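You operate a simulated robot arm through the tools that you are given. There is no shell and no other tool. Be economical: measure what you need, move in short steps, check, and stop when the job is done.

The job below is to be done with a simulated robot arm. You get a single attempt, and the scene is never put back.

JOB
Emboss the white tag with the load on the setting card.
Fine: lay it in the embosser drawer, close the drawer, set the mark dial, press PUSH once, open the drawer, put the tag back where it lay.

It is judged by the outcome, as a careful person would: the job done as asked, and still so three seconds after it is handed in. It fails if anything else is knocked over, pushed out of place, dropped, spilled or broken.

ROBOT AND FRAMES
A 6-joint arm with a two-finger parallel gripper, fixed in place. Base frame: the origin is at the foot of the arm, x ahead of it, y to its left, z up; the work surface is at about z = 850. Lengths are in mm, angles in degrees, forces in N, time in s.
With the tool pointing down near the work surface it reaches from about 260 to 680 mm from the base axis. Its first joint turns from -66.0 to 66.0 degrees. Payload 2.9 kg.
The tool frame sits at the grasp point between the pads (the TCP): z along the fingers, y along the line on which they close. The tips reach 30 mm beyond it. Largest opening 110 mm; finger width 20, thickness 10; the body of the gripper, 48 by 112 mm, starts 55 mm behind the TCP.
Orientation is told as [roll, pitch, yaw] about the base's x, y, z axes, in that order, counted from this pose: with the fingers straight down and closing along the base's y, the tool's x points along the base's -x, its y along +y and its z along -z.

CONTROLS
- The arm moves only by the tool jog_arm. Its argument "plan" is a list of rows, each an object (a shift or turn left out is 0, a gripper value left out holds the last) with "fingers": the opening, from 0 (shut) to 1 (fully open); "slide": the shift along the base's x, y, z in mm, a list of three; "turn": the turn, a rotation vector about the base's x, y, z in degrees, a list of three. In form: [{"fingers": fingers, "slide": [dx, dy, dz], "turn": [wx, wy, wz]}, ...]. A call has 1 to 10 rows; each row shifts and turns the commanded pose from where the row before left it. Each row takes 0.2 s and may step no farther than 50 mm and 8.6 degrees from the row before; otherwise, or with a gripper value out of range, the whole call is refused. Where a pose cannot be reached the arm comes as near as it can. A force on the tool above 40 N (or 10 N above the force at the start of the call, whichever is more), or a blocked arm, ends the call early, and 0.2 s more pass. The fingers move at their own pace (about 108 mm/s each) and stop on an object; they squeeze with about 42 N. The grip force told is the motor's: it shows also when the fingers shut on nothing. Time passes only in rows, and 0.2 s behind the last, so rows that do not move let the fingers close. The reply holds the time, the measured pose of the TCP, the force on the tool along the base axes, the opening and the grip force, in the units named above and with some noise.
- Cameras (640 x 400 px; columns grow to the right, rows downward): "scene" is fixed at [80.6, 438.3, 1410.6]; the picture's right is [-0.80, -0.60, 0.00], its down [-0.25, 0.33, -0.91] and it looks along [0.55, -0.72, -0.42] (base axes); focal length 270 px, centre (320, 200). "wrist" rides on the gripper at [-36, 0, -57] in the tool frame; the picture's right is [0.00, -1.00, 0.00], its down [0.97, 0.00, -0.24] and it looks along [0.24, 0.00, 0.97] (tool axes); focal length 218 px, centre (320, 200).
- get_image(camera): a new picture of that camera. The clock stands still meanwhile.
- probe_pixels(camera, pixels): for up to 12 pixels [column, row] of the newest picture of that camera ("zoom" is the newest enlarged one), the place [x, y, z] in the base frame of the surface seen there, good to about 2 mm, but the place of the scene camera against the robot may be out by one fixed shift of up to 25 mm in any direction. The clock stands still meanwhile.
- inspect(camera, box): a new picture of the part [left, top, right, bottom] of that camera's present view, enlarged. The clock stands still meanwhile.
- close_job(): hands the job in; it is judged then, once.

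Work in short steps. Measure before you move; look again where a grasp or a placing could have gone wrong, and mend it. You have 80 turns and 46 pictures in all, those below and enlarged ones among them. Open the gripper and draw the arm clear of the work before you hand the job in, unless the task says otherwise; then end with one line.

The tools are called after "Emit:" as a command line: name --argument value ..., lists and objects as JSON in quotes. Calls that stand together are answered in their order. jog_arm: Moves the arm, as the interface text tells. Its arguments: {"type":"object","properties":{"plan":{"type":"array","items":{"type":"object","properties":{"fingers":{"type":"number"},"slide":{"type":"array","items":{"type":"number"}},"turn":{"type":"array","items":{"type":"number"}}}}}},"required":["plan"]} The other tools are called the same way: get_image (camera) takes a picture; probe_pixels (camera, pixels) gives the place of the surface under pixels of a picture; inspect (camera, box) takes an enlarged picture of a part of a camera's view; close_job () hands the job in.

At the start:

```text
clock: 0.0
tool_pos: [351.3, -46.4, 1284.3]
tool_rot: [0.1, 0.0, 0.0]
wrist_force: [-1.0, 0.7, -0.5]
gripper_width: 110.0
grasp_force: 0.0
```

scene: 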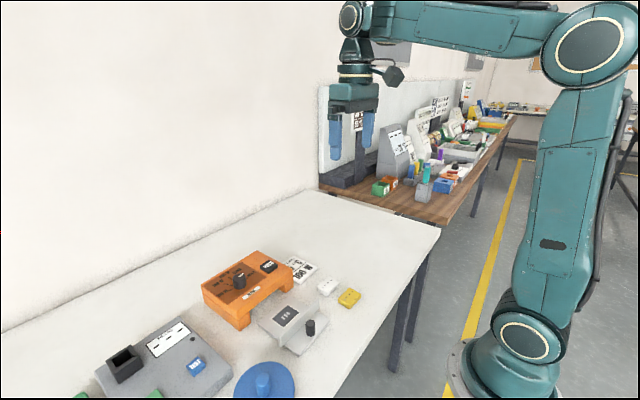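
wrist: 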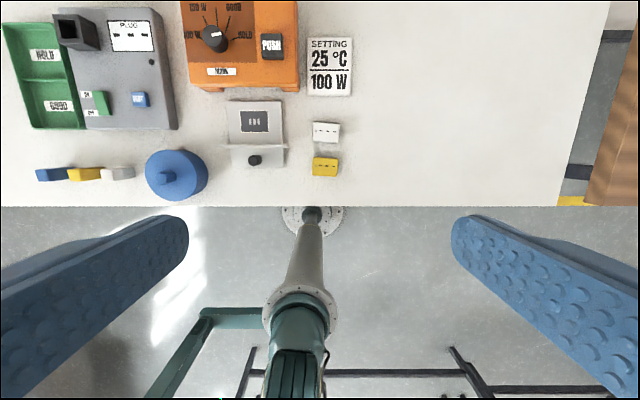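

The wrist view shows the orange embosser with a dial (215,38) and PUSH (271,46), the card (330,66), and the white tag (326,132). I'll enlarge these.

Emit:
inspect --camera "wrist" --box '[170, 0, 370, 125]'

Emit:
inspect --camera "scene" --box '[190, 240, 370, 360]'

Emit:
inspect --camera "wrist" --box '[210, 90, 370, 190]'

```text
3.20 times, centred on (270, 62) of wrist
```

zoom: 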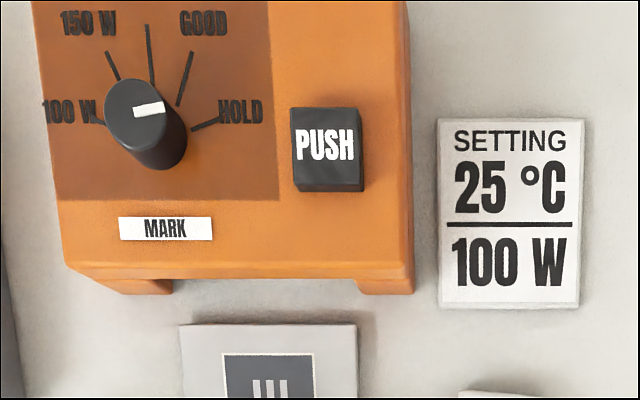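

```text
3.33 times, centred on (280, 300) of scene
```

zoom: 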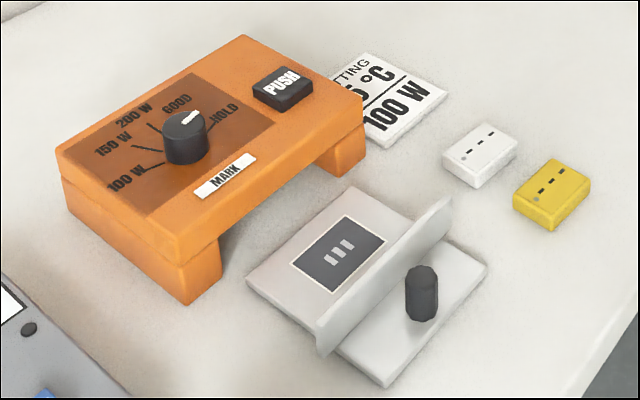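

```text
4.00 times, centred on (290, 140) of wrist
```

zoom: 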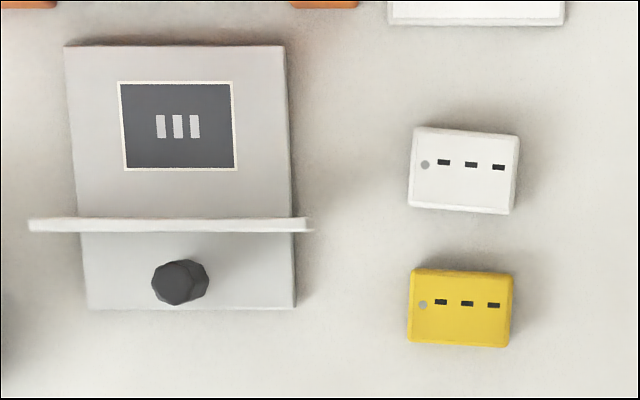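

The dial has 100 W, 150 W, 200 W, GOOD and HOLD, and the target is 100 W. I'll probe the tags, tray and bridge in the last zoom and the wrist view.

Emit:
probe_pixels --camera "zoom" --pixels '[[413, 130], [517, 138], [510, 210], [408, 203], [463, 165], [125, 87], [233, 87], [236, 168], [127, 168], [180, 272], [170, 224], [350, 250]]'

Emit:
probe_pixels --camera "wrist" --pixels '[[212, 34], [216, 34], [271, 40], [271, 52], [196, 78], [296, 80], [240, 70], [290, 20], [207, 90], [300, 89], [286, 102], [227, 102]]'

```text
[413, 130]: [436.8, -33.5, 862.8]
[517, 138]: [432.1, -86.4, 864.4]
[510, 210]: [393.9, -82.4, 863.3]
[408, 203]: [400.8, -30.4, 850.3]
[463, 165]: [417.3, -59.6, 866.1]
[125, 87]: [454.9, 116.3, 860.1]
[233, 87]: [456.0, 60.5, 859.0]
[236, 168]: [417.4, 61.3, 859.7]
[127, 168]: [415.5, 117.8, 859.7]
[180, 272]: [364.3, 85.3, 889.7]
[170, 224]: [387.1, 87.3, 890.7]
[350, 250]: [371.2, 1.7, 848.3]
```

```text
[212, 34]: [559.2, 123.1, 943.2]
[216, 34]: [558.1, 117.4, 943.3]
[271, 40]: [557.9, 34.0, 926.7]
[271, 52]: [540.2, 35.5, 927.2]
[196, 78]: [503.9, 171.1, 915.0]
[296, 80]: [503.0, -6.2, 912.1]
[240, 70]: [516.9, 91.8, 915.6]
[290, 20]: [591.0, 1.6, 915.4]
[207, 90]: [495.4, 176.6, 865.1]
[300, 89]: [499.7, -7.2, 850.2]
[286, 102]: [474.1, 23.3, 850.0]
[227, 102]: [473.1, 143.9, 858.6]
```

The tag is about 50×36×16 mm, centred near (416,-58), yawed about -5°. The recess centre is near (435.5,89). I'll descend above the tag and look again.

Emit:
jog_arm --plan '[{"slide": [9, -2, -45]}, {"slide": [9, -2, -45]}, {"slide": [9, -2, -45]}, {"slide": [9, -2, -45]}, {"slide": [9, -2, -45]}, {"slide": [9, -2, -45]}, {"slide": [10.7, 0.4, -44]}, {"turn": [0, 0, -5]}, {}]'

Emit:
get_image --camera "wrist"

```text
clock: 2.0
tool_pos: [416.4, -57.2, 968.4]
tool_rot: [-0.1, 0.0, -5.1]
wrist_force: [1.0, -0.4, -0.2]
gripper_width: 109.8
grasp_force: 0.0
```

```text
40 pictures are left
```

wrist: 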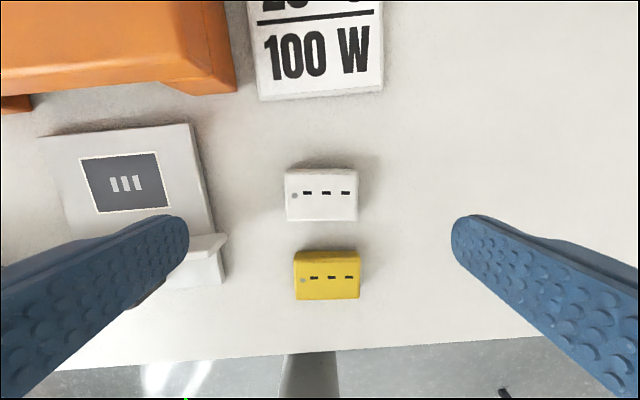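

The white tag now sits square in the view at (285–357, 170–221). I'll probe its edges and the tray.

Emit:
probe_pixels --camera "wrist" --pixels '[[288, 173], [354, 173], [288, 195], [354, 195], [320, 172], [320, 195], [82, 160], [154, 153], [166, 205], [97, 212], [60, 170], [180, 150]]'

Emit:
inspect --camera "wrist" --box '[30, 110, 230, 235]'

```text
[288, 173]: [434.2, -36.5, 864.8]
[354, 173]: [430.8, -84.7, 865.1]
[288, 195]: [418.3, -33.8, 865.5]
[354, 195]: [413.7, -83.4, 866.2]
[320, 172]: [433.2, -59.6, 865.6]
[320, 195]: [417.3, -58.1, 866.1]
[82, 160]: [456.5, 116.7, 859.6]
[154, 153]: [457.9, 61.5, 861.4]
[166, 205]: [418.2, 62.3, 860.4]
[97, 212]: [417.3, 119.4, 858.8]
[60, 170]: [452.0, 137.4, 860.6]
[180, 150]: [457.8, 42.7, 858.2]
```

```text
3.20 times, centred on (130, 172) of wrist
```

zoom: 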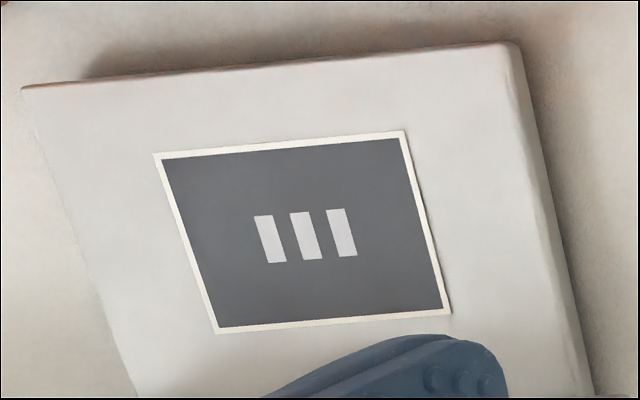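

The outline is flat on the tray (z≈860), centred at (437,90). I'll descend on the tag and grip it with the tips 6 mm above the table.

Emit:
jog_arm --plan '[{"slide": [0.2, -1.4, -42]}, {"slide": [0, 0, -40.4]}, {}, {"fingers": 0.4}, {"fingers": 0.3}, {"fingers": 0.3}, {"fingers": 0.3}]'

```text
clock: 3.6
tool_pos: [415.8, -60.5, 887.5]
tool_rot: [0.0, 0.0, -4.9]
wrist_force: [-0.1, 0.0, -0.6]
gripper_width: 54.7
grasp_force: 42.5
```

Fingers stopped at 54.7 mm with 42.5 N, so the tag is gripped. I'll command a firmer close, lift and look.

Emit:
jog_arm --plan '[{"fingers": 0.3}, {"slide": [0, 0, 40], "fingers": 0.3}, {"slide": [0, 0, 40]}, {}]'

Emit:
get_image --camera "wrist"

```text
clock: 4.6
tool_pos: [416.8, -58.6, 968.7]
tool_rot: [0.1, 0.1, -5.0]
wrist_force: [0.7, 0.2, 0.4]
gripper_width: 54.8
grasp_force: 42.0
```

```text
38 pictures are left
```

wrist: 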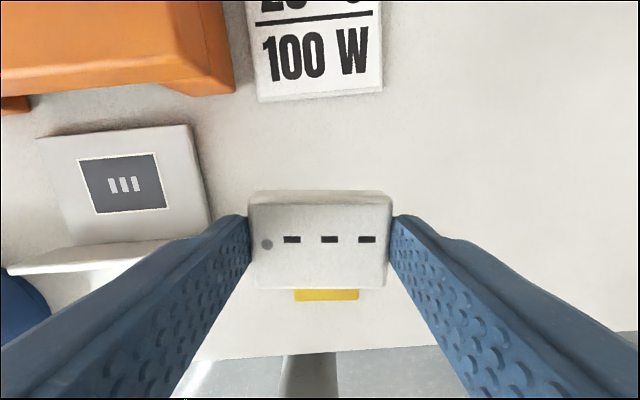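

The tag is held level. I'll probe its top edges to learn its offset from the TCP.

Emit:
probe_pixels --camera "wrist" --pixels '[[254, 209], [386, 209], [254, 282], [384, 282], [320, 207], [320, 286], [320, 192], [320, 245]]'

```text
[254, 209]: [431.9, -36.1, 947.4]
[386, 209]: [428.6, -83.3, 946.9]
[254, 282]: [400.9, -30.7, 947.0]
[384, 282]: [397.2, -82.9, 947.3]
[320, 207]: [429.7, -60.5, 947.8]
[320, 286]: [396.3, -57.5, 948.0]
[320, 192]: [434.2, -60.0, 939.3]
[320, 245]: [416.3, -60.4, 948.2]
```

The tag is centred about 1 mm behind the TCP. I'll move it over the outline at yaw 0, lower to about 20 mm above the tray and look.

Emit:
jog_arm --plan '[{"slide": [6, 45, 0]}, {"slide": [8, 45, 0]}, {"slide": [7.4, 45, 0], "turn": [0, 0, 5]}, {"slide": [0, 14, -20]}, {"slide": [0, 0, -30]}, {}]'

Emit:
get_image --camera "wrist"

Emit:
inspect --camera "scene" --box '[190, 240, 370, 360]'

```text
clock: 6.0
tool_pos: [438.0, 90.5, 916.8]
tool_rot: [-0.1, 0.1, 0.0]
wrist_force: [0.0, 0.0, -0.2]
gripper_width: 54.9
grasp_force: 41.9
```

```text
37 pictures are left
```

wrist: 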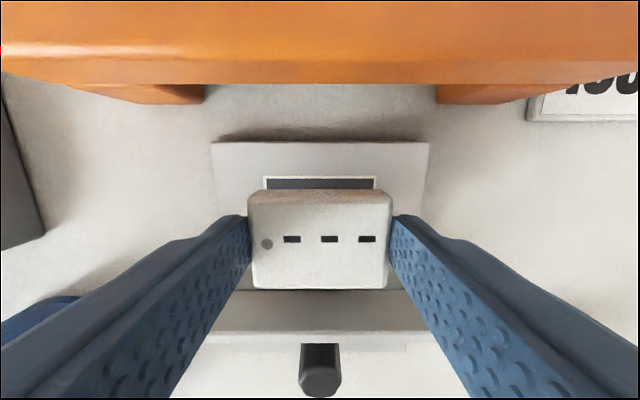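

```text
3.33 times, centred on (280, 300) of scene
```

zoom: 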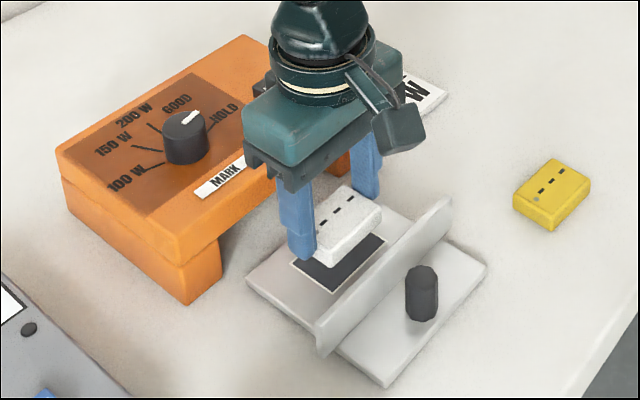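

The tag is centred laterally over the outline (263–376 px). I'll check the x alignment by probing.

Emit:
probe_pixels --camera "wrist" --pixels '[[264, 178], [375, 178], [320, 177], [320, 193], [320, 207], [320, 286], [215, 145], [426, 145], [320, 145], [320, 325], [320, 296], [320, 345]]'

```text
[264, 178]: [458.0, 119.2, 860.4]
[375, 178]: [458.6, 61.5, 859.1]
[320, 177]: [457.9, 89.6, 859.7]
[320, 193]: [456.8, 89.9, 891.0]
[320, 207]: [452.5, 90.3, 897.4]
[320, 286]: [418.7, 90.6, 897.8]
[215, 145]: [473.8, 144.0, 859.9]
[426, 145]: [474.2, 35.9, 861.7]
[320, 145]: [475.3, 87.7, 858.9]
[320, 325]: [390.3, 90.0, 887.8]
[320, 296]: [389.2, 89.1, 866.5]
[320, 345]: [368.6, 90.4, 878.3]
```

Tag spans x 418–457 against the outline at 417.5–458, so it is aligned. I'll lower, release and rise.

Emit:
jog_arm --plan '[{"slide": [0, 0, -15]}, {"slide": [0, 0, -4]}, {}, {}]'

```text
clock: 7.0
tool_pos: [438.0, 89.6, 899.2]
tool_rot: [0.1, 0.0, 0.0]
wrist_force: [-0.4, 0.5, -0.7]
gripper_width: 54.7
grasp_force: 41.8
```

No contact yet; I'll lower in 1 mm steps.

Emit:
jog_arm --plan '[{"slide": [0, 0, -1]}, {}]'

Emit:
jog_arm --plan '[{"slide": [0, 0, -1]}, {}]'

```text
clock: 7.6
tool_pos: [437.0, 89.3, 897.6]
tool_rot: [-0.1, -0.1, 0.0]
wrist_force: [0.3, 0.4, -0.5]
gripper_width: 54.7
grasp_force: 42.2
```

```text
clock: 8.2
tool_pos: [438.1, 88.7, 897.0]
tool_rot: [0.1, 0.0, 0.0]
wrist_force: [-0.2, 0.0, 1.0]
gripper_width: 54.8
grasp_force: 42.3
```

Within about 1 mm of the tray. I'll open the fingers and rise.

Emit:
jog_arm --plan '[{"slide": [0, 0, -0.6]}, {"fingers": 0.62}, {"fingers": 0.62}, {"slide": [0, 0, 30]}, {"slide": [0, 0, 40]}, {}]'

Emit:
get_image --camera "wrist"

```text
clock: 9.6
tool_pos: [438.7, 89.6, 966.2]
tool_rot: [0.0, -0.1, 0.0]
wrist_force: [-0.1, -1.0, -0.7]
gripper_width: 68.1
grasp_force: 0.1
```

```text
35 pictures are left
```

wrist: 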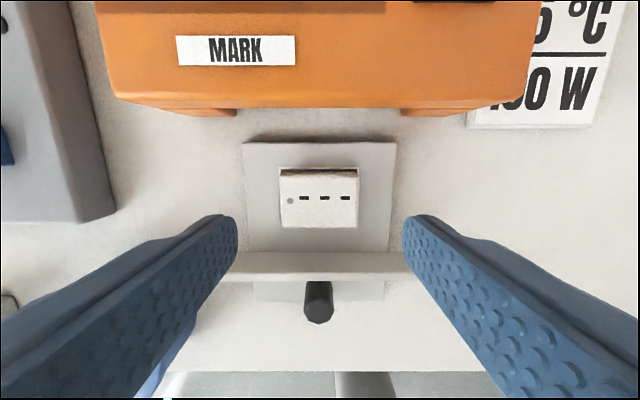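

The tag lies inside the outline. Now I'll probe the drawer knob (318,300), tray and bridge front to plan the closing.

Emit:
probe_pixels --camera "wrist" --pixels '[[318, 316], [318, 306], [308, 315], [330, 315], [270, 291], [370, 291], [320, 298], [320, 262], [320, 250], [320, 92], [320, 100], [232, 108]]'

Emit:
inspect --camera "wrist" --box '[240, 240, 400, 340]'

Emit:
inspect --camera "scene" --box '[230, 270, 350, 350]'

```text
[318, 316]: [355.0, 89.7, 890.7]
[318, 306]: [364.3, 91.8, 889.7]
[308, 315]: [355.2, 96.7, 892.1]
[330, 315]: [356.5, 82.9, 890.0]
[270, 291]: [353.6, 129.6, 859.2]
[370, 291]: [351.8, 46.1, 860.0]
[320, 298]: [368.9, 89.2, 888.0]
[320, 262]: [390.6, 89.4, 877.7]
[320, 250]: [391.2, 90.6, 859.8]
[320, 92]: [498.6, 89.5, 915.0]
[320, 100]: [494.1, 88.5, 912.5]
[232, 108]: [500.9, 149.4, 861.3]
```

```text
4.00 times, centred on (320, 290) of wrist
```

zoom: 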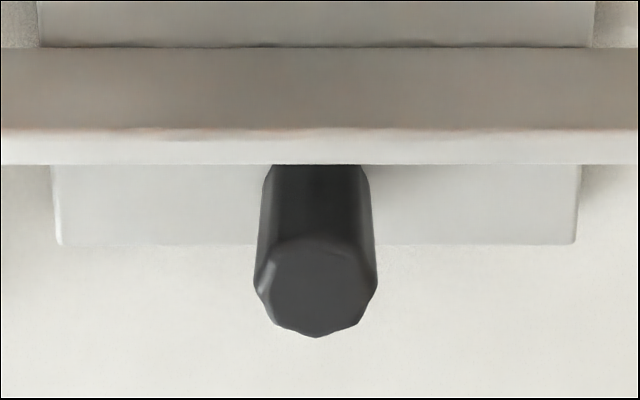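

```text
5.00 times, centred on (290, 310) of scene
```

zoom: 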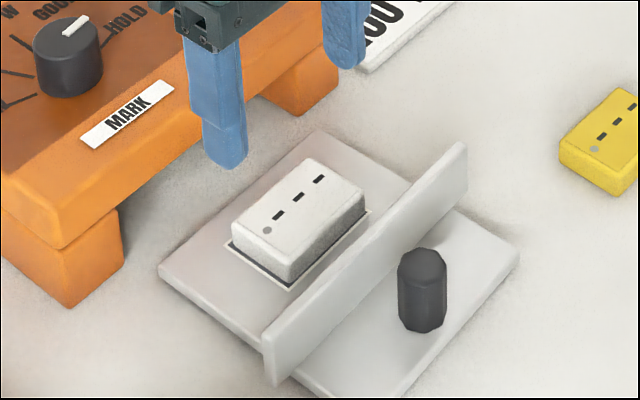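

The knob is about 15 mm wide, centred near (363.5, 89.5), z 860–890. I'll go above it, descend with the tips at z≈864 and grip.

Emit:
jog_arm --plan '[{"slide": [-37.5, 0, 0]}, {"slide": [-37, 0, 0], "fingers": 0.45}, {"slide": [0, 0, -36]}, {"slide": [0, 0, -36]}, {}, {"fingers": 0.05}, {"fingers": 0.05}, {"fingers": 0.05}]'

Emit:
inspect --camera "scene" --box '[190, 240, 370, 360]'

```text
clock: 11.4
tool_pos: [363.5, 89.8, 895.2]
tool_rot: [0.1, 0.0, 0.1]
wrist_force: [0.1, 16.1, -11.5]
gripper_width: 21.7
grasp_force: 44.9
```

```text
3.33 times, centred on (280, 300) of scene
```

zoom: 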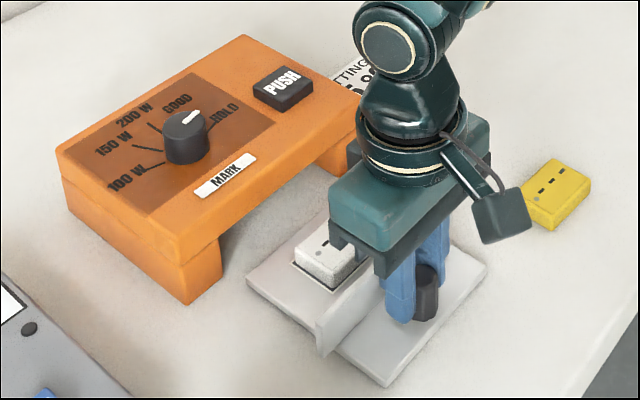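

Gripped at 21.7 mm with 16 N sideways, so the knob is slightly toward +y. I'll ease over and start pushing in.

Emit:
jog_arm --plan '[{"slide": [0, 0.8, 0], "fingers": 0.05}, {"slide": [5, 0, 0]}, {"slide": [10, 0, 0]}, {"slide": [10, 0, 0]}, {}]'

Emit:
get_image --camera "wrist"

```text
clock: 12.6
tool_pos: [388.8, 90.2, 894.3]
tool_rot: [-0.2, 0.0, -0.1]
wrist_force: [-0.3, 3.0, 5.3]
gripper_width: 22.0
grasp_force: 45.0
```

```text
31 pictures are left
```

wrist: 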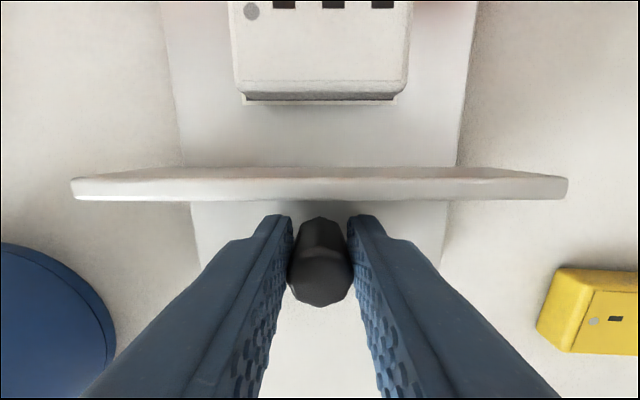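

The drawer slides with the tag in place. I continue pushing, with the force limit as a guard.

Emit:
jog_arm --plan '[{"slide": [12, 0, 0]}, {"slide": [12, 0, 0]}, {"slide": [12, 0, 0]}, {"slide": [12, 0, 0]}, {"slide": [12, 0, 0]}, {}]'

Emit:
inspect --camera "scene" --box '[190, 240, 370, 360]'

```text
clock: 14.0
tool_pos: [448.6, 91.4, 895.4]
tool_rot: [0.0, -0.1, -0.1]
wrist_force: [0.6, -2.2, 8.8]
gripper_width: 22.0
grasp_force: 44.5
```

```text
3.33 times, centred on (280, 300) of scene
```

zoom: 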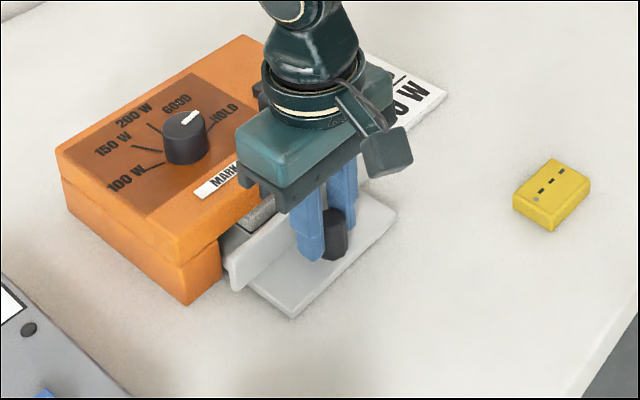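

Nearly closed; I'll push on in smaller steps until it meets the stop.

Emit:
jog_arm --plan '[{"slide": [8, 0, 0]}, {"slide": [6, 0, 0]}, {"slide": [4, 0, 0]}, {"slide": [3, 0, 0]}, {}]'

Emit:
get_image --camera "wrist"

```text
clock: 15.2
tool_pos: [466.6, 90.4, 894.8]
tool_rot: [-0.1, 0.4, 0.1]
wrist_force: [-25.8, -3.3, 30.1]
gripper_width: 21.6
grasp_force: 44.7
```

```text
29 pictures are left
```

wrist: 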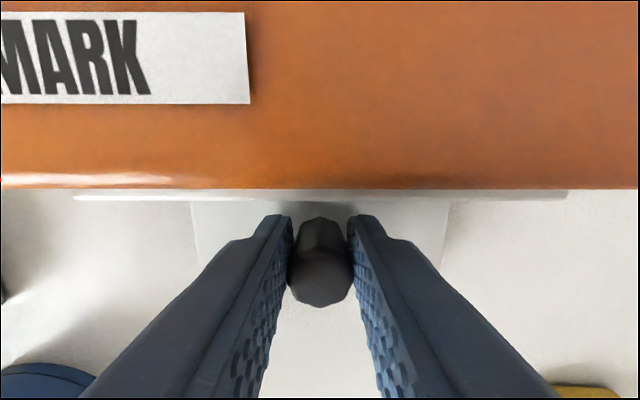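

The drawer has met its stop (-26 N), with its front wall flush with the bridge. I'll relax, release and rise to look at the dial.

Emit:
jog_arm --plan '[{"slide": [-2.5, 0, 0]}, {"fingers": 0.4}, {"fingers": 0.4}, {"slide": [0, 0, 45]}, {"slide": [0, 0, 45]}, {"slide": [20, 10, 45]}, {"slide": [30, 10, 30]}, {}]'

Emit:
get_image --camera "wrist"

```text
refused: row 6 steps farther than a row can; nothing moved
```

```text
28 pictures are left
```

wrist: 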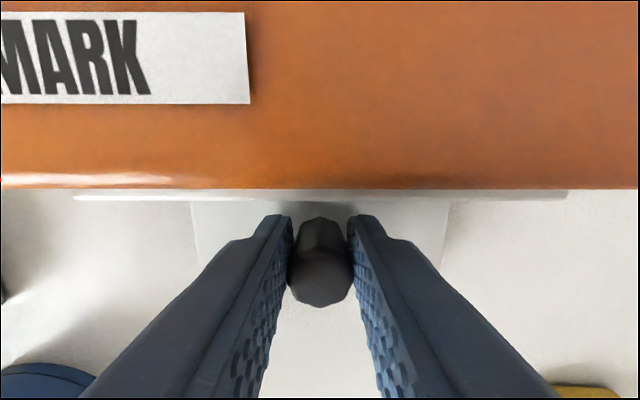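

One row was too long; I'll repeat with shorter rows.

Emit:
jog_arm --plan '[{"slide": [-2.5, 0, 0]}, {"fingers": 0.4}, {"fingers": 0.4}, {"slide": [0, 0, 45]}, {"slide": [0, 0, 45]}, {"slide": [20, 10, 40]}, {"slide": [30, 10, 30]}, {"slide": [30, 8, 0]}, {}]'

Emit:
get_image --camera "wrist"

```text
clock: 17.2
tool_pos: [545.7, 118.7, 1053.0]
tool_rot: [0.0, 0.0, -0.1]
wrist_force: [-1.1, 0.3, 0.8]
gripper_width: 43.9
grasp_force: 0.1
```

```text
27 pictures are left
```

wrist: 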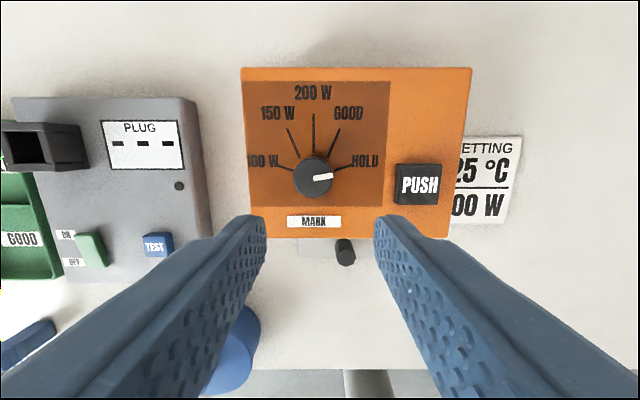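

The dial's pointer is at HOLD, at pixel (313,178). I'll enlarge and probe.

Emit:
inspect --camera "wrist" --box '[240, 80, 400, 240]'

Emit:
probe_pixels --camera "wrist" --pixels '[[314, 115], [314, 152], [276, 163], [295, 172], [350, 165], [300, 150], [288, 130], [338, 132], [418, 172], [418, 198], [324, 178], [300, 170]]'

```text
2.50 times, centred on (320, 160) of wrist
```

zoom: 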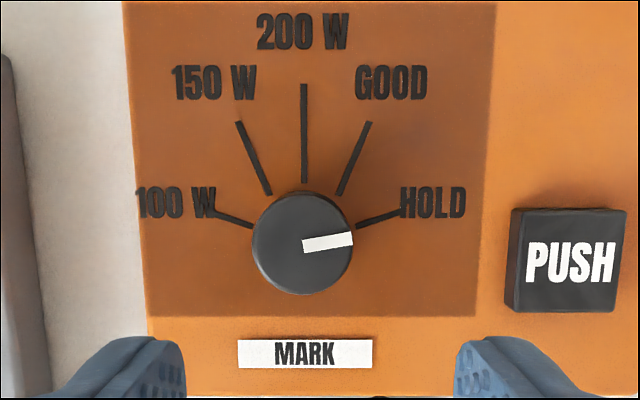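

```text
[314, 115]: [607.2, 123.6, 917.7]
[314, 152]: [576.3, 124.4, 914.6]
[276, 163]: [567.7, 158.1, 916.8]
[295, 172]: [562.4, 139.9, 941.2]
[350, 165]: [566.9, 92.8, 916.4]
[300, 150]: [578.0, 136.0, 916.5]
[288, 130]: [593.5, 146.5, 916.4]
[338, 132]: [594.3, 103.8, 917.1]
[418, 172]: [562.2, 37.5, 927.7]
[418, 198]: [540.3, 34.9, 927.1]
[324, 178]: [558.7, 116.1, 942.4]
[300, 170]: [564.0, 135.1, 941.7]
```

The knob top is about 31 mm across. I'll probe its edges for the centre and the tick ends for angles.

Emit:
probe_pixels --camera "zoom" --pixels '[[303, 200], [303, 290], [258, 246], [348, 250], [303, 86], [303, 180], [218, 214], [250, 226], [238, 124], [270, 192], [358, 226], [396, 214]]'

```text
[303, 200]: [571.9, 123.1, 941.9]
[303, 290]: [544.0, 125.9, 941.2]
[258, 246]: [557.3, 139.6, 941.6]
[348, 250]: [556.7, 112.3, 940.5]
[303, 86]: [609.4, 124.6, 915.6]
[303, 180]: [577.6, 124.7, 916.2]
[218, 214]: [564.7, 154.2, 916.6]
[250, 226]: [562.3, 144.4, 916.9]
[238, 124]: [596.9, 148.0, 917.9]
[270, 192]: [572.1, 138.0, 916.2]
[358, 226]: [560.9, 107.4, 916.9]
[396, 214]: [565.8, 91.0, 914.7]
```

Knob centre ≈ (557.5, 125), with the 100 W tick at about 74° left of straight ahead and the pointer near 82° right. I'll go above the knob and turn the tool to about -76° so a single grasp covers the sweep.

Emit:
jog_arm --plan '[{"slide": [12, 6.3, -30], "turn": [0, 0, -8.5], "fingers": 0.5}, {"turn": [0, 0, -8.5]}, {"turn": [0, 0, -8.5]}, {"turn": [0, 0, -8.5]}, {"turn": [0, 0, -8.5]}, {"turn": [0, 0, -8.5]}, {"turn": [0, 0, -8.5]}, {"turn": [0, 0, -8.5]}, {"turn": [0, 0, -8.5]}, {}]'

Emit:
get_image --camera "wrist"

```text
clock: 19.4
tool_pos: [559.1, 125.0, 1023.9]
tool_rot: [0.0, 0.0, -76.6]
wrist_force: [-0.1, -0.8, -0.2]
gripper_width: 55.1
grasp_force: 0.2
```

```text
25 pictures are left
```

wrist: 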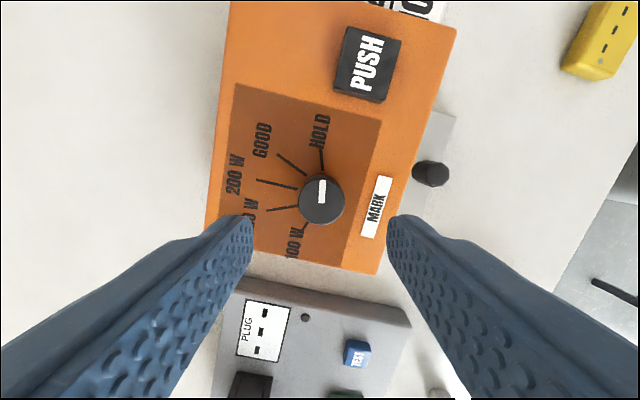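

The pointer is straight up in this view, so it is at about -77°, and the knob is centred between the fingers. I'll descend to tips ≈ z 923 and close on it.

Emit:
jog_arm --plan '[{"slide": [0, 0, -35]}, {"slide": [0, 0, -35]}, {}, {"fingers": 0.15}, {"fingers": 0.15}, {"fingers": 0.15}]'

```text
clock: 20.8
tool_pos: [557.5, 124.4, 953.5]
tool_rot: [-0.2, 0.1, -76.5]
wrist_force: [-11.1, -2.5, 0.8]
gripper_width: 31.6
grasp_force: 44.4
```

Gripped at 31.6 mm. I'll ease the 11 N side force and turn counterclockwise.

Emit:
jog_arm --plan '[{"slide": [-0.6, 0, 0]}, {"turn": [0, 0, 8.5]}, {"turn": [0, 0, 8.5]}, {"turn": [0, 0, 8.5]}, {"turn": [0, 0, 8.5]}, {}]'

Emit:
get_image --camera "wrist"

```text
clock: 22.2
tool_pos: [558.4, 124.2, 954.1]
tool_rot: [-0.1, 0.0, -42.3]
wrist_force: [-8.3, -1.6, -9.4]
gripper_width: 31.3
grasp_force: 44.8
```

```text
24 pictures are left
```

wrist: 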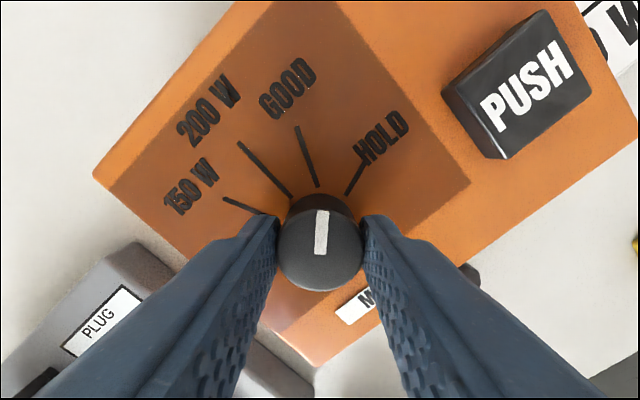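

The knob follows, with the pointer aligned to the tool (about 3° clockwise of it). I'll continue turning 110° more.

Emit:
jog_arm --plan '[{"turn": [0, 0, 8.5]}, {"turn": [0, 0, 8.5]}, {"turn": [0, 0, 8.5]}, {"turn": [0, 0, 8.5]}, {"turn": [0, 0, 8.5]}, {"turn": [0, 0, 8.5]}, {"turn": [0, 0, 8.5]}, {}]'

Emit:
jog_arm --plan '[{"turn": [0, 0, 8.5]}, {"turn": [0, 0, 8.5]}, {"turn": [0, 0, 8.5]}, {"turn": [0, 0, 8.5]}, {"turn": [0, 0, 8.5]}, {"turn": [0, 0, 8.5]}, {}]'

Emit:
get_image --camera "wrist"

```text
clock: 24.0
tool_pos: [558.5, 125.5, 953.8]
tool_rot: [-0.1, 0.0, 17.0]
wrist_force: [-5.8, 2.4, -13.4]
gripper_width: 31.3
grasp_force: 45.0
```

```text
clock: 25.6
tool_pos: [557.3, 124.8, 954.1]
tool_rot: [-0.1, 0.1, 68.1]
wrist_force: [-7.8, 6.7, -13.7]
gripper_width: 31.4
grasp_force: 45.7
```

```text
23 pictures are left
```

wrist: 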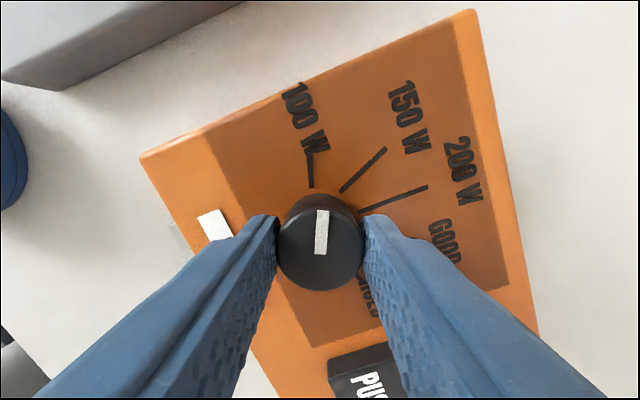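

The 100 W tick leans about 4° left of vertical while the pointer leans 3° right; about 7° more is needed.

Emit:
jog_arm --plan '[{"turn": [0, 0, 7]}, {}]'

Emit:
inspect --camera "wrist" --box '[240, 80, 400, 300]'

```text
clock: 26.2
tool_pos: [557.7, 125.5, 954.8]
tool_rot: [0.0, 0.0, 75.1]
wrist_force: [-9.2, 8.8, -13.6]
gripper_width: 31.4
grasp_force: 45.0
```

```text
1.82 times, centred on (320, 190) of wrist
```

zoom: 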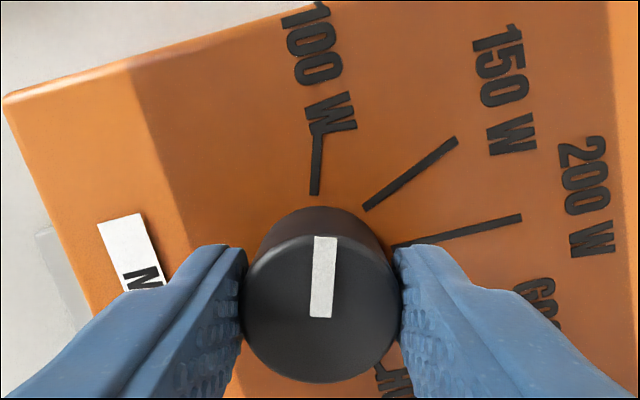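

Pointer and 100 W tick are nearly parallel. I'll release, rise and check from above.

Emit:
jog_arm --plan '[{"fingers": 0.5}, {"fingers": 0.5}, {"slide": [0, 0, 35]}, {"slide": [0, 0, 35]}, {}]'

Emit:
inspect --camera "wrist" --box '[240, 100, 400, 250]'

```text
clock: 27.4
tool_pos: [559.0, 124.3, 1023.4]
tool_rot: [0.0, 0.0, 75.0]
wrist_force: [-0.1, -0.1, 0.0]
gripper_width: 54.9
grasp_force: 0.0
```

```text
2.67 times, centred on (320, 175) of wrist
```

zoom: 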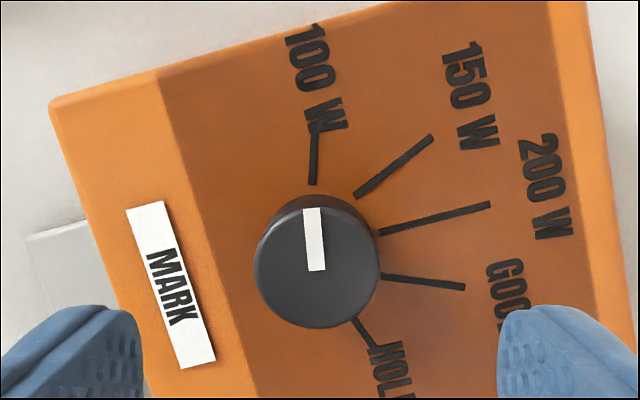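

The pointer sits at the 100 W tick (mirroring how it first sat at HOLD). Now I turn back to yaw 0, shut the fingers and go above PUSH at (552,35).

Emit:
jog_arm --plan '[{"slide": [0, 0, 10], "turn": [0, 0, -8.5]}, {"slide": [-2, -30, 0], "turn": [0, 0, -8.5]}, {"slide": [-2, -30, 0], "turn": [0, 0, -8.5]}, {"slide": [-2, -29.3, 0], "turn": [0, 0, -8.5]}, {"turn": [0, 0, -8.5], "fingers": 0}, {"turn": [0, 0, -8.5]}, {"turn": [0, 0, -8.5]}, {"turn": [0, 0, -8.5]}, {"turn": [0, 0, -7]}, {}]'

Emit:
get_image --camera "wrist"

```text
clock: 29.6
tool_pos: [552.9, 35.7, 1033.6]
tool_rot: [0.0, 0.0, -0.1]
wrist_force: [-0.3, -0.3, -0.3]
gripper_width: 0.0
grasp_force: 37.3
```

```text
20 pictures are left
```

wrist: 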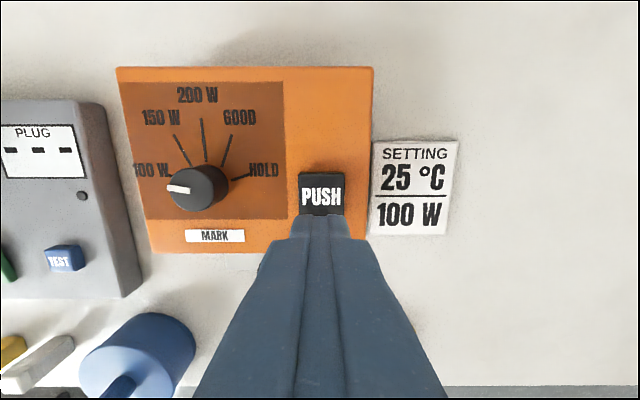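

The dial clearly points to 100 W. I'll probe the button's edges before pressing.

Emit:
probe_pixels --camera "wrist" --pixels '[[301, 195], [342, 195], [321, 175], [321, 205], [321, 212], [320, 218]]'

```text
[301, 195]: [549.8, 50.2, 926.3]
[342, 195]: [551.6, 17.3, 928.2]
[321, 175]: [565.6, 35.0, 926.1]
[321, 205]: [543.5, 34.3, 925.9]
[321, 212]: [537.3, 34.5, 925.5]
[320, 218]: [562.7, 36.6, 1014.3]
```

Button centre ≈ (551.5, 34), top z 927. I'll descend to about 6 mm above it.

Emit:
jog_arm --plan '[{"slide": [-1, -1, -40]}, {"slide": [0, 0, -28]}, {"slide": [0, 0, -2]}, {}]'

```text
clock: 30.6
tool_pos: [550.7, 35.0, 964.0]
tool_rot: [0.0, 0.1, 0.0]
wrist_force: [0.0, 0.2, 0.2]
gripper_width: 0.2
grasp_force: 37.9
```

Tips are about 6 mm above the button. I'll press downward in one steady stroke.

Emit:
jog_arm --plan '[{"slide": [0, 0, -4]}, {"slide": [0, 0, -2]}, {"slide": [0, 0, -2]}, {"slide": [0, 0, -2]}]'

```text
clock: 31.6
tool_pos: [551.0, 33.9, 954.6]
tool_rot: [0.0, -0.1, 0.0]
wrist_force: [-1.2, -1.3, 3.3]
gripper_width: 0.0
grasp_force: 37.7
```

Contact has begun (3 N at tip ≈ 925). I continue the same stroke.

Emit:
jog_arm --plan '[{"slide": [0, 0, -1.5]}, {"slide": [0, 0, -1.5]}, {}]'

Emit:
inspect --camera "scene" --box '[190, 230, 370, 350]'

```text
clock: 32.4
tool_pos: [551.2, 35.9, 951.2]
tool_rot: [0.0, -0.1, 0.0]
wrist_force: [-2.6, 0.7, 8.2]
gripper_width: 0.2
grasp_force: 37.7
```

```text
3.33 times, centred on (280, 290) of scene
```

zoom: 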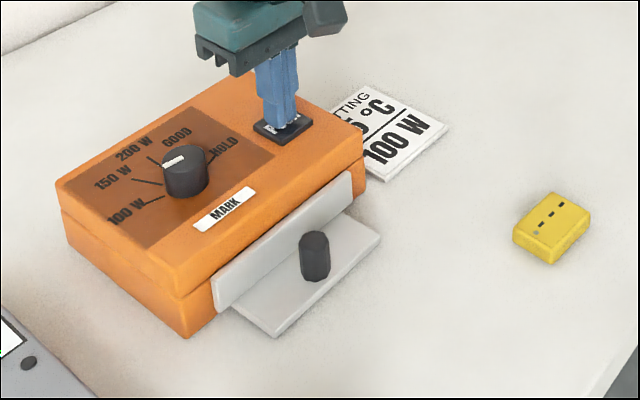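

The button is going down like a spring (8 N). I continue until it bottoms out.

Emit:
jog_arm --plan '[{"slide": [0, 0, -1.5]}, {"slide": [0, 0, -1.5]}, {}]'

```text
clock: 33.2
tool_pos: [550.3, 34.7, 948.6]
tool_rot: [-0.1, -0.1, 0.0]
wrist_force: [-4.5, 2.2, 17.0]
gripper_width: 0.0
grasp_force: 37.4
```

17 N now; a little further to be sure it bottomed.

Emit:
jog_arm --plan '[{"slide": [0, 0, -1]}, {"slide": [0, 0, -1]}, {}]'

Emit:
get_image --camera "wrist"

```text
clock: 34.0
tool_pos: [551.7, 34.1, 946.1]
tool_rot: [0.1, -0.2, 0.0]
wrist_force: [-5.2, 3.5, 26.4]
gripper_width: 0.0
grasp_force: 37.7
```

```text
18 pictures are left
```

wrist: 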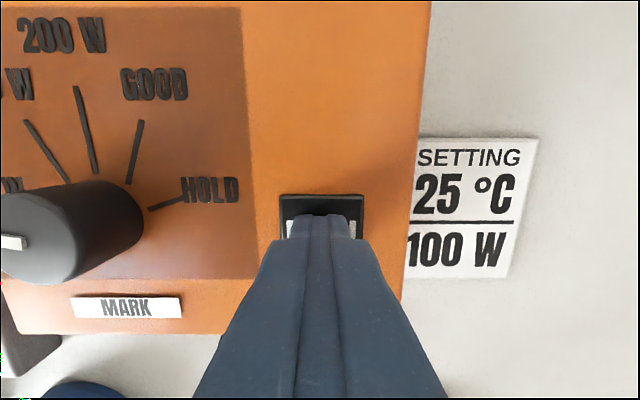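

The button is pressed nearly flush with the housing (tip ≈ 916). I'll release upward, then head over the drawer knob with the fingers reopened.

Emit:
jog_arm --plan '[{"slide": [0, 0, 40]}, {"slide": [0, 0, 40]}, {"slide": [-42, 20, 0]}, {"slide": [-42, 25, 0], "fingers": 0.45}, {"slide": [-2, 10, 0]}, {}]'

Emit:
get_image --camera "wrist"

```text
clock: 35.4
tool_pos: [464.8, 89.7, 1025.9]
tool_rot: [0.0, 0.0, 0.1]
wrist_force: [0.0, 0.0, -0.4]
gripper_width: 49.2
grasp_force: 0.1
```

```text
17 pictures are left
```

wrist: 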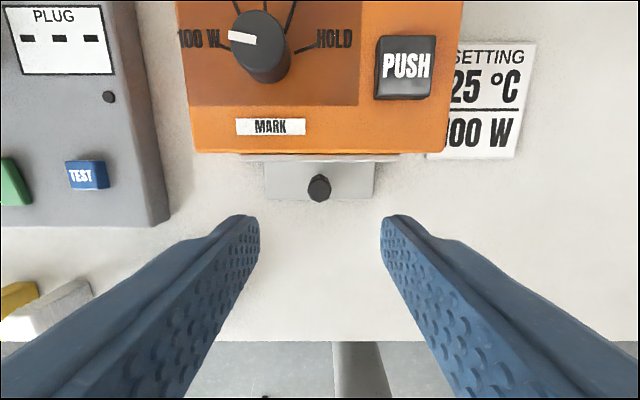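

The drawer is shut, with the knob centred below the fingers (320,187). I'll descend to the same height as before and grip it.

Emit:
jog_arm --plan '[{"slide": [1, 0.5, -45]}, {"slide": [0, 0, -45]}, {"slide": [0, 0, -41]}, {}, {"fingers": 0.05}, {"fingers": 0.05}, {"fingers": 0.05}]'

```text
clock: 37.0
tool_pos: [466.3, 88.7, 894.7]
tool_rot: [-0.1, 0.0, 0.1]
wrist_force: [-0.8, 5.4, -7.9]
gripper_width: 21.7
grasp_force: 44.7
```

Gripped at 21.7 mm. I'll pull it out by about 103 mm to the original place.

Emit:
jog_arm --plan '[{"slide": [-5, 0, 0]}, {"slide": [-12, 0, 0]}, {"slide": [-12, 0, 0]}, {"slide": [-12, 0, 0]}, {"slide": [-12, 0, 0]}, {"slide": [-12, 0, 0]}, {"slide": [-12, 0, 0]}, {"slide": [-12, 0, 0]}, {"slide": [-8, 0, 0]}, {}]'

Emit:
get_image --camera "wrist"

```text
clock: 39.2
tool_pos: [369.5, 90.1, 893.5]
tool_rot: [0.0, 0.0, 0.1]
wrist_force: [-0.8, 10.3, -32.9]
gripper_width: 21.5
grasp_force: 44.7
```

```text
16 pictures are left
```

wrist: 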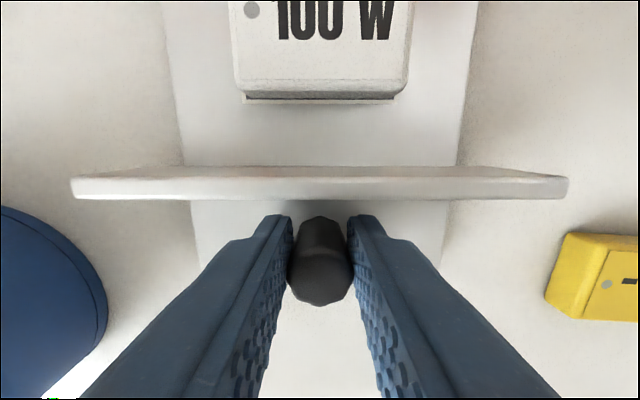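

The tag reads "100 W". I'll pull the last 6 mm, easing the vertical load, then release and rise.

Emit:
jog_arm --plan '[{"slide": [-3, -0.5, -0.7]}, {"slide": [-3, 0, -0.3]}, {}]'

```text
clock: 40.0
tool_pos: [362.8, 90.4, 895.3]
tool_rot: [0.1, -0.2, 0.0]
wrist_force: [-1.2, 13.5, -6.4]
gripper_width: 21.6
grasp_force: 44.7
```

Now I release, rise clear and look at the tag.

Emit:
jog_arm --plan '[{"fingers": 0.4}, {"fingers": 0.4}, {"slide": [0, 0, 40]}, {"slide": [0, 0, 34], "fingers": 0.62}, {"slide": [37, 0, 0]}, {"slide": [37, 0, 0]}, {}]'

Emit:
get_image --camera "wrist"

```text
clock: 41.6
tool_pos: [439.0, 89.8, 967.7]
tool_rot: [0.0, 0.0, -0.1]
wrist_force: [-0.3, 0.3, 0.4]
gripper_width: 68.0
grasp_force: 0.0
```

```text
15 pictures are left
```

wrist: 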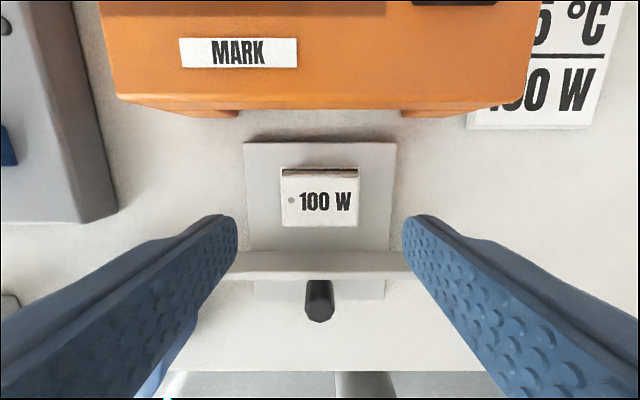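

The tag lies in the opened drawer, marked 100 W. I'll descend on it as before and grip.

Emit:
jog_arm --plan '[{"slide": [-0.6, 0, -35]}, {"slide": [0, 0, -34.5]}, {}, {"fingers": 0.3}, {"fingers": 0.3}, {"fingers": 0.3}, {}]'

Emit:
jog_arm --plan '[{"slide": [0, 0, 35]}, {"slide": [0, 0, 35]}, {}]'

Emit:
get_image --camera "wrist"

```text
clock: 43.2
tool_pos: [436.8, 89.9, 898.2]
tool_rot: [0.1, 0.0, 0.0]
wrist_force: [0.2, 0.1, -0.4]
gripper_width: 54.6
grasp_force: 41.6
```

```text
clock: 44.0
tool_pos: [437.0, 89.5, 967.7]
tool_rot: [-0.1, -0.1, 0.0]
wrist_force: [-0.3, 0.2, -1.2]
gripper_width: 54.6
grasp_force: 41.5
```

```text
14 pictures are left
```

wrist: 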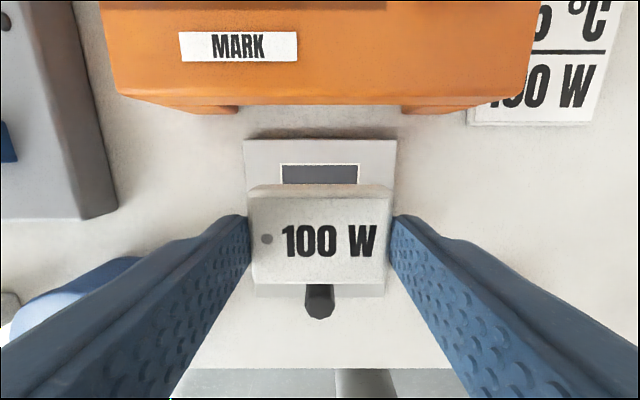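

Held; the tag sits about 1.7 mm further forward in the grip than the first time. I'll carry it back to its original spot with yaw -5° and lower most of the way.

Emit:
jog_arm --plan '[{"slide": [-7.5, -45, 0]}, {"slide": [-7.5, -45, 0]}, {"slide": [-7.4, -45, 0], "turn": [0, 0, -5]}, {"slide": [0, -13.5, -20]}, {"slide": [0, 0, -30]}, {}]'

Emit:
get_image --camera "wrist"

```text
clock: 45.4
tool_pos: [414.8, -59.4, 916.7]
tool_rot: [0.1, 0.0, -4.9]
wrist_force: [0.7, 0.4, -0.4]
gripper_width: 55.0
grasp_force: 42.0
```

```text
13 pictures are left
```

wrist: 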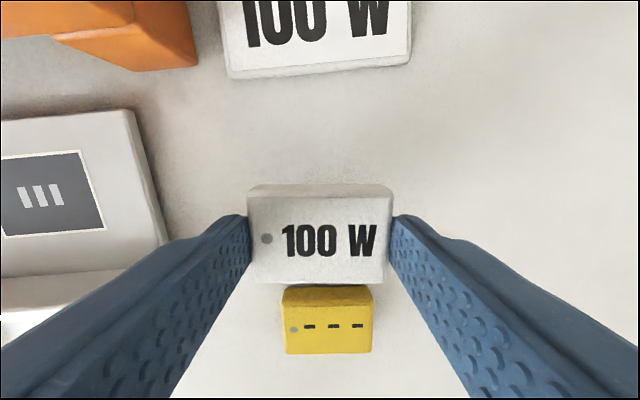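

I'll check the tag's x/y here against the original edges.

Emit:
probe_pixels --camera "wrist" --pixels '[[320, 200], [320, 280], [320, 187], [252, 240], [388, 240], [295, 290], [360, 290]]'

```text
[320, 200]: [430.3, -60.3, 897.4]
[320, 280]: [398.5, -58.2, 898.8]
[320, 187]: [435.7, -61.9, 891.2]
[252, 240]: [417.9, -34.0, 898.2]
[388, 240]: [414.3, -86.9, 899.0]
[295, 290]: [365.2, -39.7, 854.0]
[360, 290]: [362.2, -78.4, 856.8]
```

It matches the original spot within about 1 mm. I'll lower to the table.

Emit:
jog_arm --plan '[{"slide": [-0.4, 0.6, -20]}, {"slide": [0, 0, -6.5]}, {}]'

Emit:
jog_arm --plan '[{"slide": [0, 0, -1]}, {}]'

Emit:
jog_arm --plan '[{"slide": [0, 0, -0.8]}, {}]'

```text
clock: 46.2
tool_pos: [414.2, -58.2, 891.7]
tool_rot: [0.1, -0.1, -5.0]
wrist_force: [0.1, 0.2, -0.5]
gripper_width: 54.7
grasp_force: 42.0
```

```text
clock: 46.8
tool_pos: [413.4, -58.1, 891.1]
tool_rot: [0.0, 0.0, -5.0]
wrist_force: [0.4, 0.6, -0.4]
gripper_width: 54.8
grasp_force: 42.3
```

```text
clock: 47.4
tool_pos: [412.7, -58.7, 889.1]
tool_rot: [0.0, -0.1, -5.0]
wrist_force: [0.5, -0.2, -0.5]
gripper_width: 54.8
grasp_force: 41.8
```

Still no contact; one more millimetre, with a small x correction.

Emit:
jog_arm --plan '[{"slide": [0.7, 0, -1]}, {}]'

Emit:
jog_arm --plan '[{"slide": [0, 0, -0.7]}, {}]'

```text
clock: 48.0
tool_pos: [412.9, -57.9, 890.0]
tool_rot: [0.0, 0.0, -5.1]
wrist_force: [-0.2, 0.3, 0.1]
gripper_width: 54.6
grasp_force: 42.4
```

```text
clock: 48.6
tool_pos: [415.0, -58.5, 888.3]
tool_rot: [-0.1, 0.1, -4.9]
wrist_force: [0.4, -0.4, -0.2]
gripper_width: 54.6
grasp_force: 42.2
```

Emit:
jog_arm --plan '[{"slide": [0, 0, -0.8]}, {}]'

Emit:
inspect --camera "scene" --box '[290, 260, 380, 320]'

```text
clock: 49.2
tool_pos: [414.1, -57.2, 888.5]
tool_rot: [0.0, -0.1, -5.0]
wrist_force: [0.3, 0.2, -0.3]
gripper_width: 54.7
grasp_force: 42.1
```

```text
6.67 times, centred on (335, 290) of scene
```

zoom: 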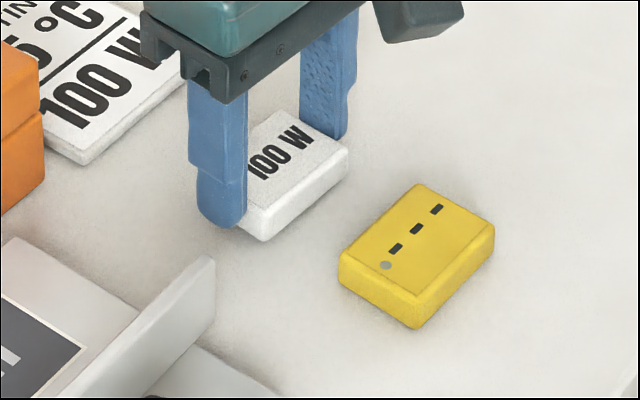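

The tag is within about a millimetre of the table. I'll step down once more, then release and rise.

Emit:
jog_arm --plan '[{"slide": [0, 0, -0.8]}, {"fingers": 0.65}, {"fingers": 0.65}, {"slide": [0, 0, 40]}, {"slide": [0, 0, 40]}, {}]'

Emit:
get_image --camera "wrist"

```text
clock: 50.6
tool_pos: [414.4, -58.4, 967.2]
tool_rot: [0.0, 0.0, -5.0]
wrist_force: [0.4, 0.2, -0.9]
gripper_width: 71.7
grasp_force: 0.1
```

```text
11 pictures are left
```

wrist: 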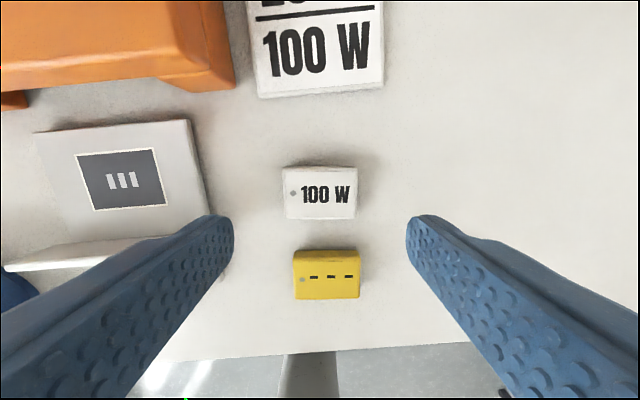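

The tag appears back in place and flat. I'll compare with the starting scene view, and probe positions.

Emit:
inspect --camera "scene" --box '[190, 240, 370, 360]'

Emit:
probe_pixels --camera "wrist" --pixels '[[286, 170], [353, 170], [286, 192], [353, 192], [320, 169], [320, 205], [297, 255], [355, 253], [297, 280], [355, 280], [326, 275]]'

```text
3.33 times, centred on (280, 300) of scene
```

zoom: 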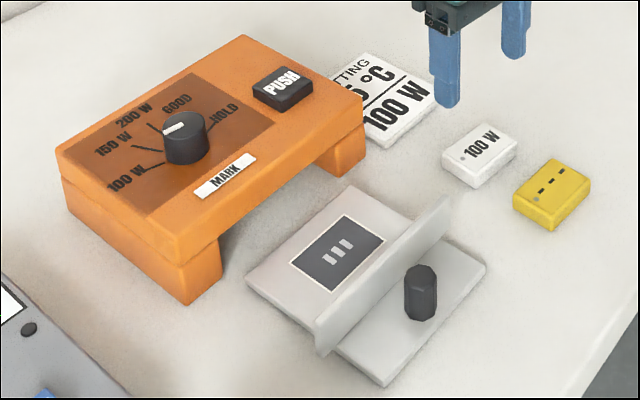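

```text
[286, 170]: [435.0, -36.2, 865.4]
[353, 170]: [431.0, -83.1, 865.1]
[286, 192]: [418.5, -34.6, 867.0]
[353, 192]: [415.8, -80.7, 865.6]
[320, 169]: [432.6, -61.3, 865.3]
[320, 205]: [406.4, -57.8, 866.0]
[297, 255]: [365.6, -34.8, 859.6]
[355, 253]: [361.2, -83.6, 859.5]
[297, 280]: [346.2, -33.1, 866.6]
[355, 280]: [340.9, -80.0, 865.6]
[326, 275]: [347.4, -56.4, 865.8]
```

White and yellow tags sit at the same pixels as at the start, the tag reads 100 W and the drawer is open. I'll open the gripper and draw the arm up clear.

Emit:
jog_arm --plan '[{"slide": [0, 0, 45], "fingers": 1}, {"slide": [0, 0, 45]}, {"slide": [-10, 0, 45]}, {"slide": [-10, 0, 45]}, {}]'

Emit:
close_job

```text
clock: 51.8
tool_pos: [393.6, -60.3, 1147.9]
tool_rot: [0.0, 0.0, -5.0]
wrist_force: [0.3, 0.0, -0.2]
gripper_width: 110.0
grasp_force: 0.1
```

```text
The job is handed in.
```

The white tag is embossed "100 W" and back where it lay, the drawer is open, and nothing else in view was moved.
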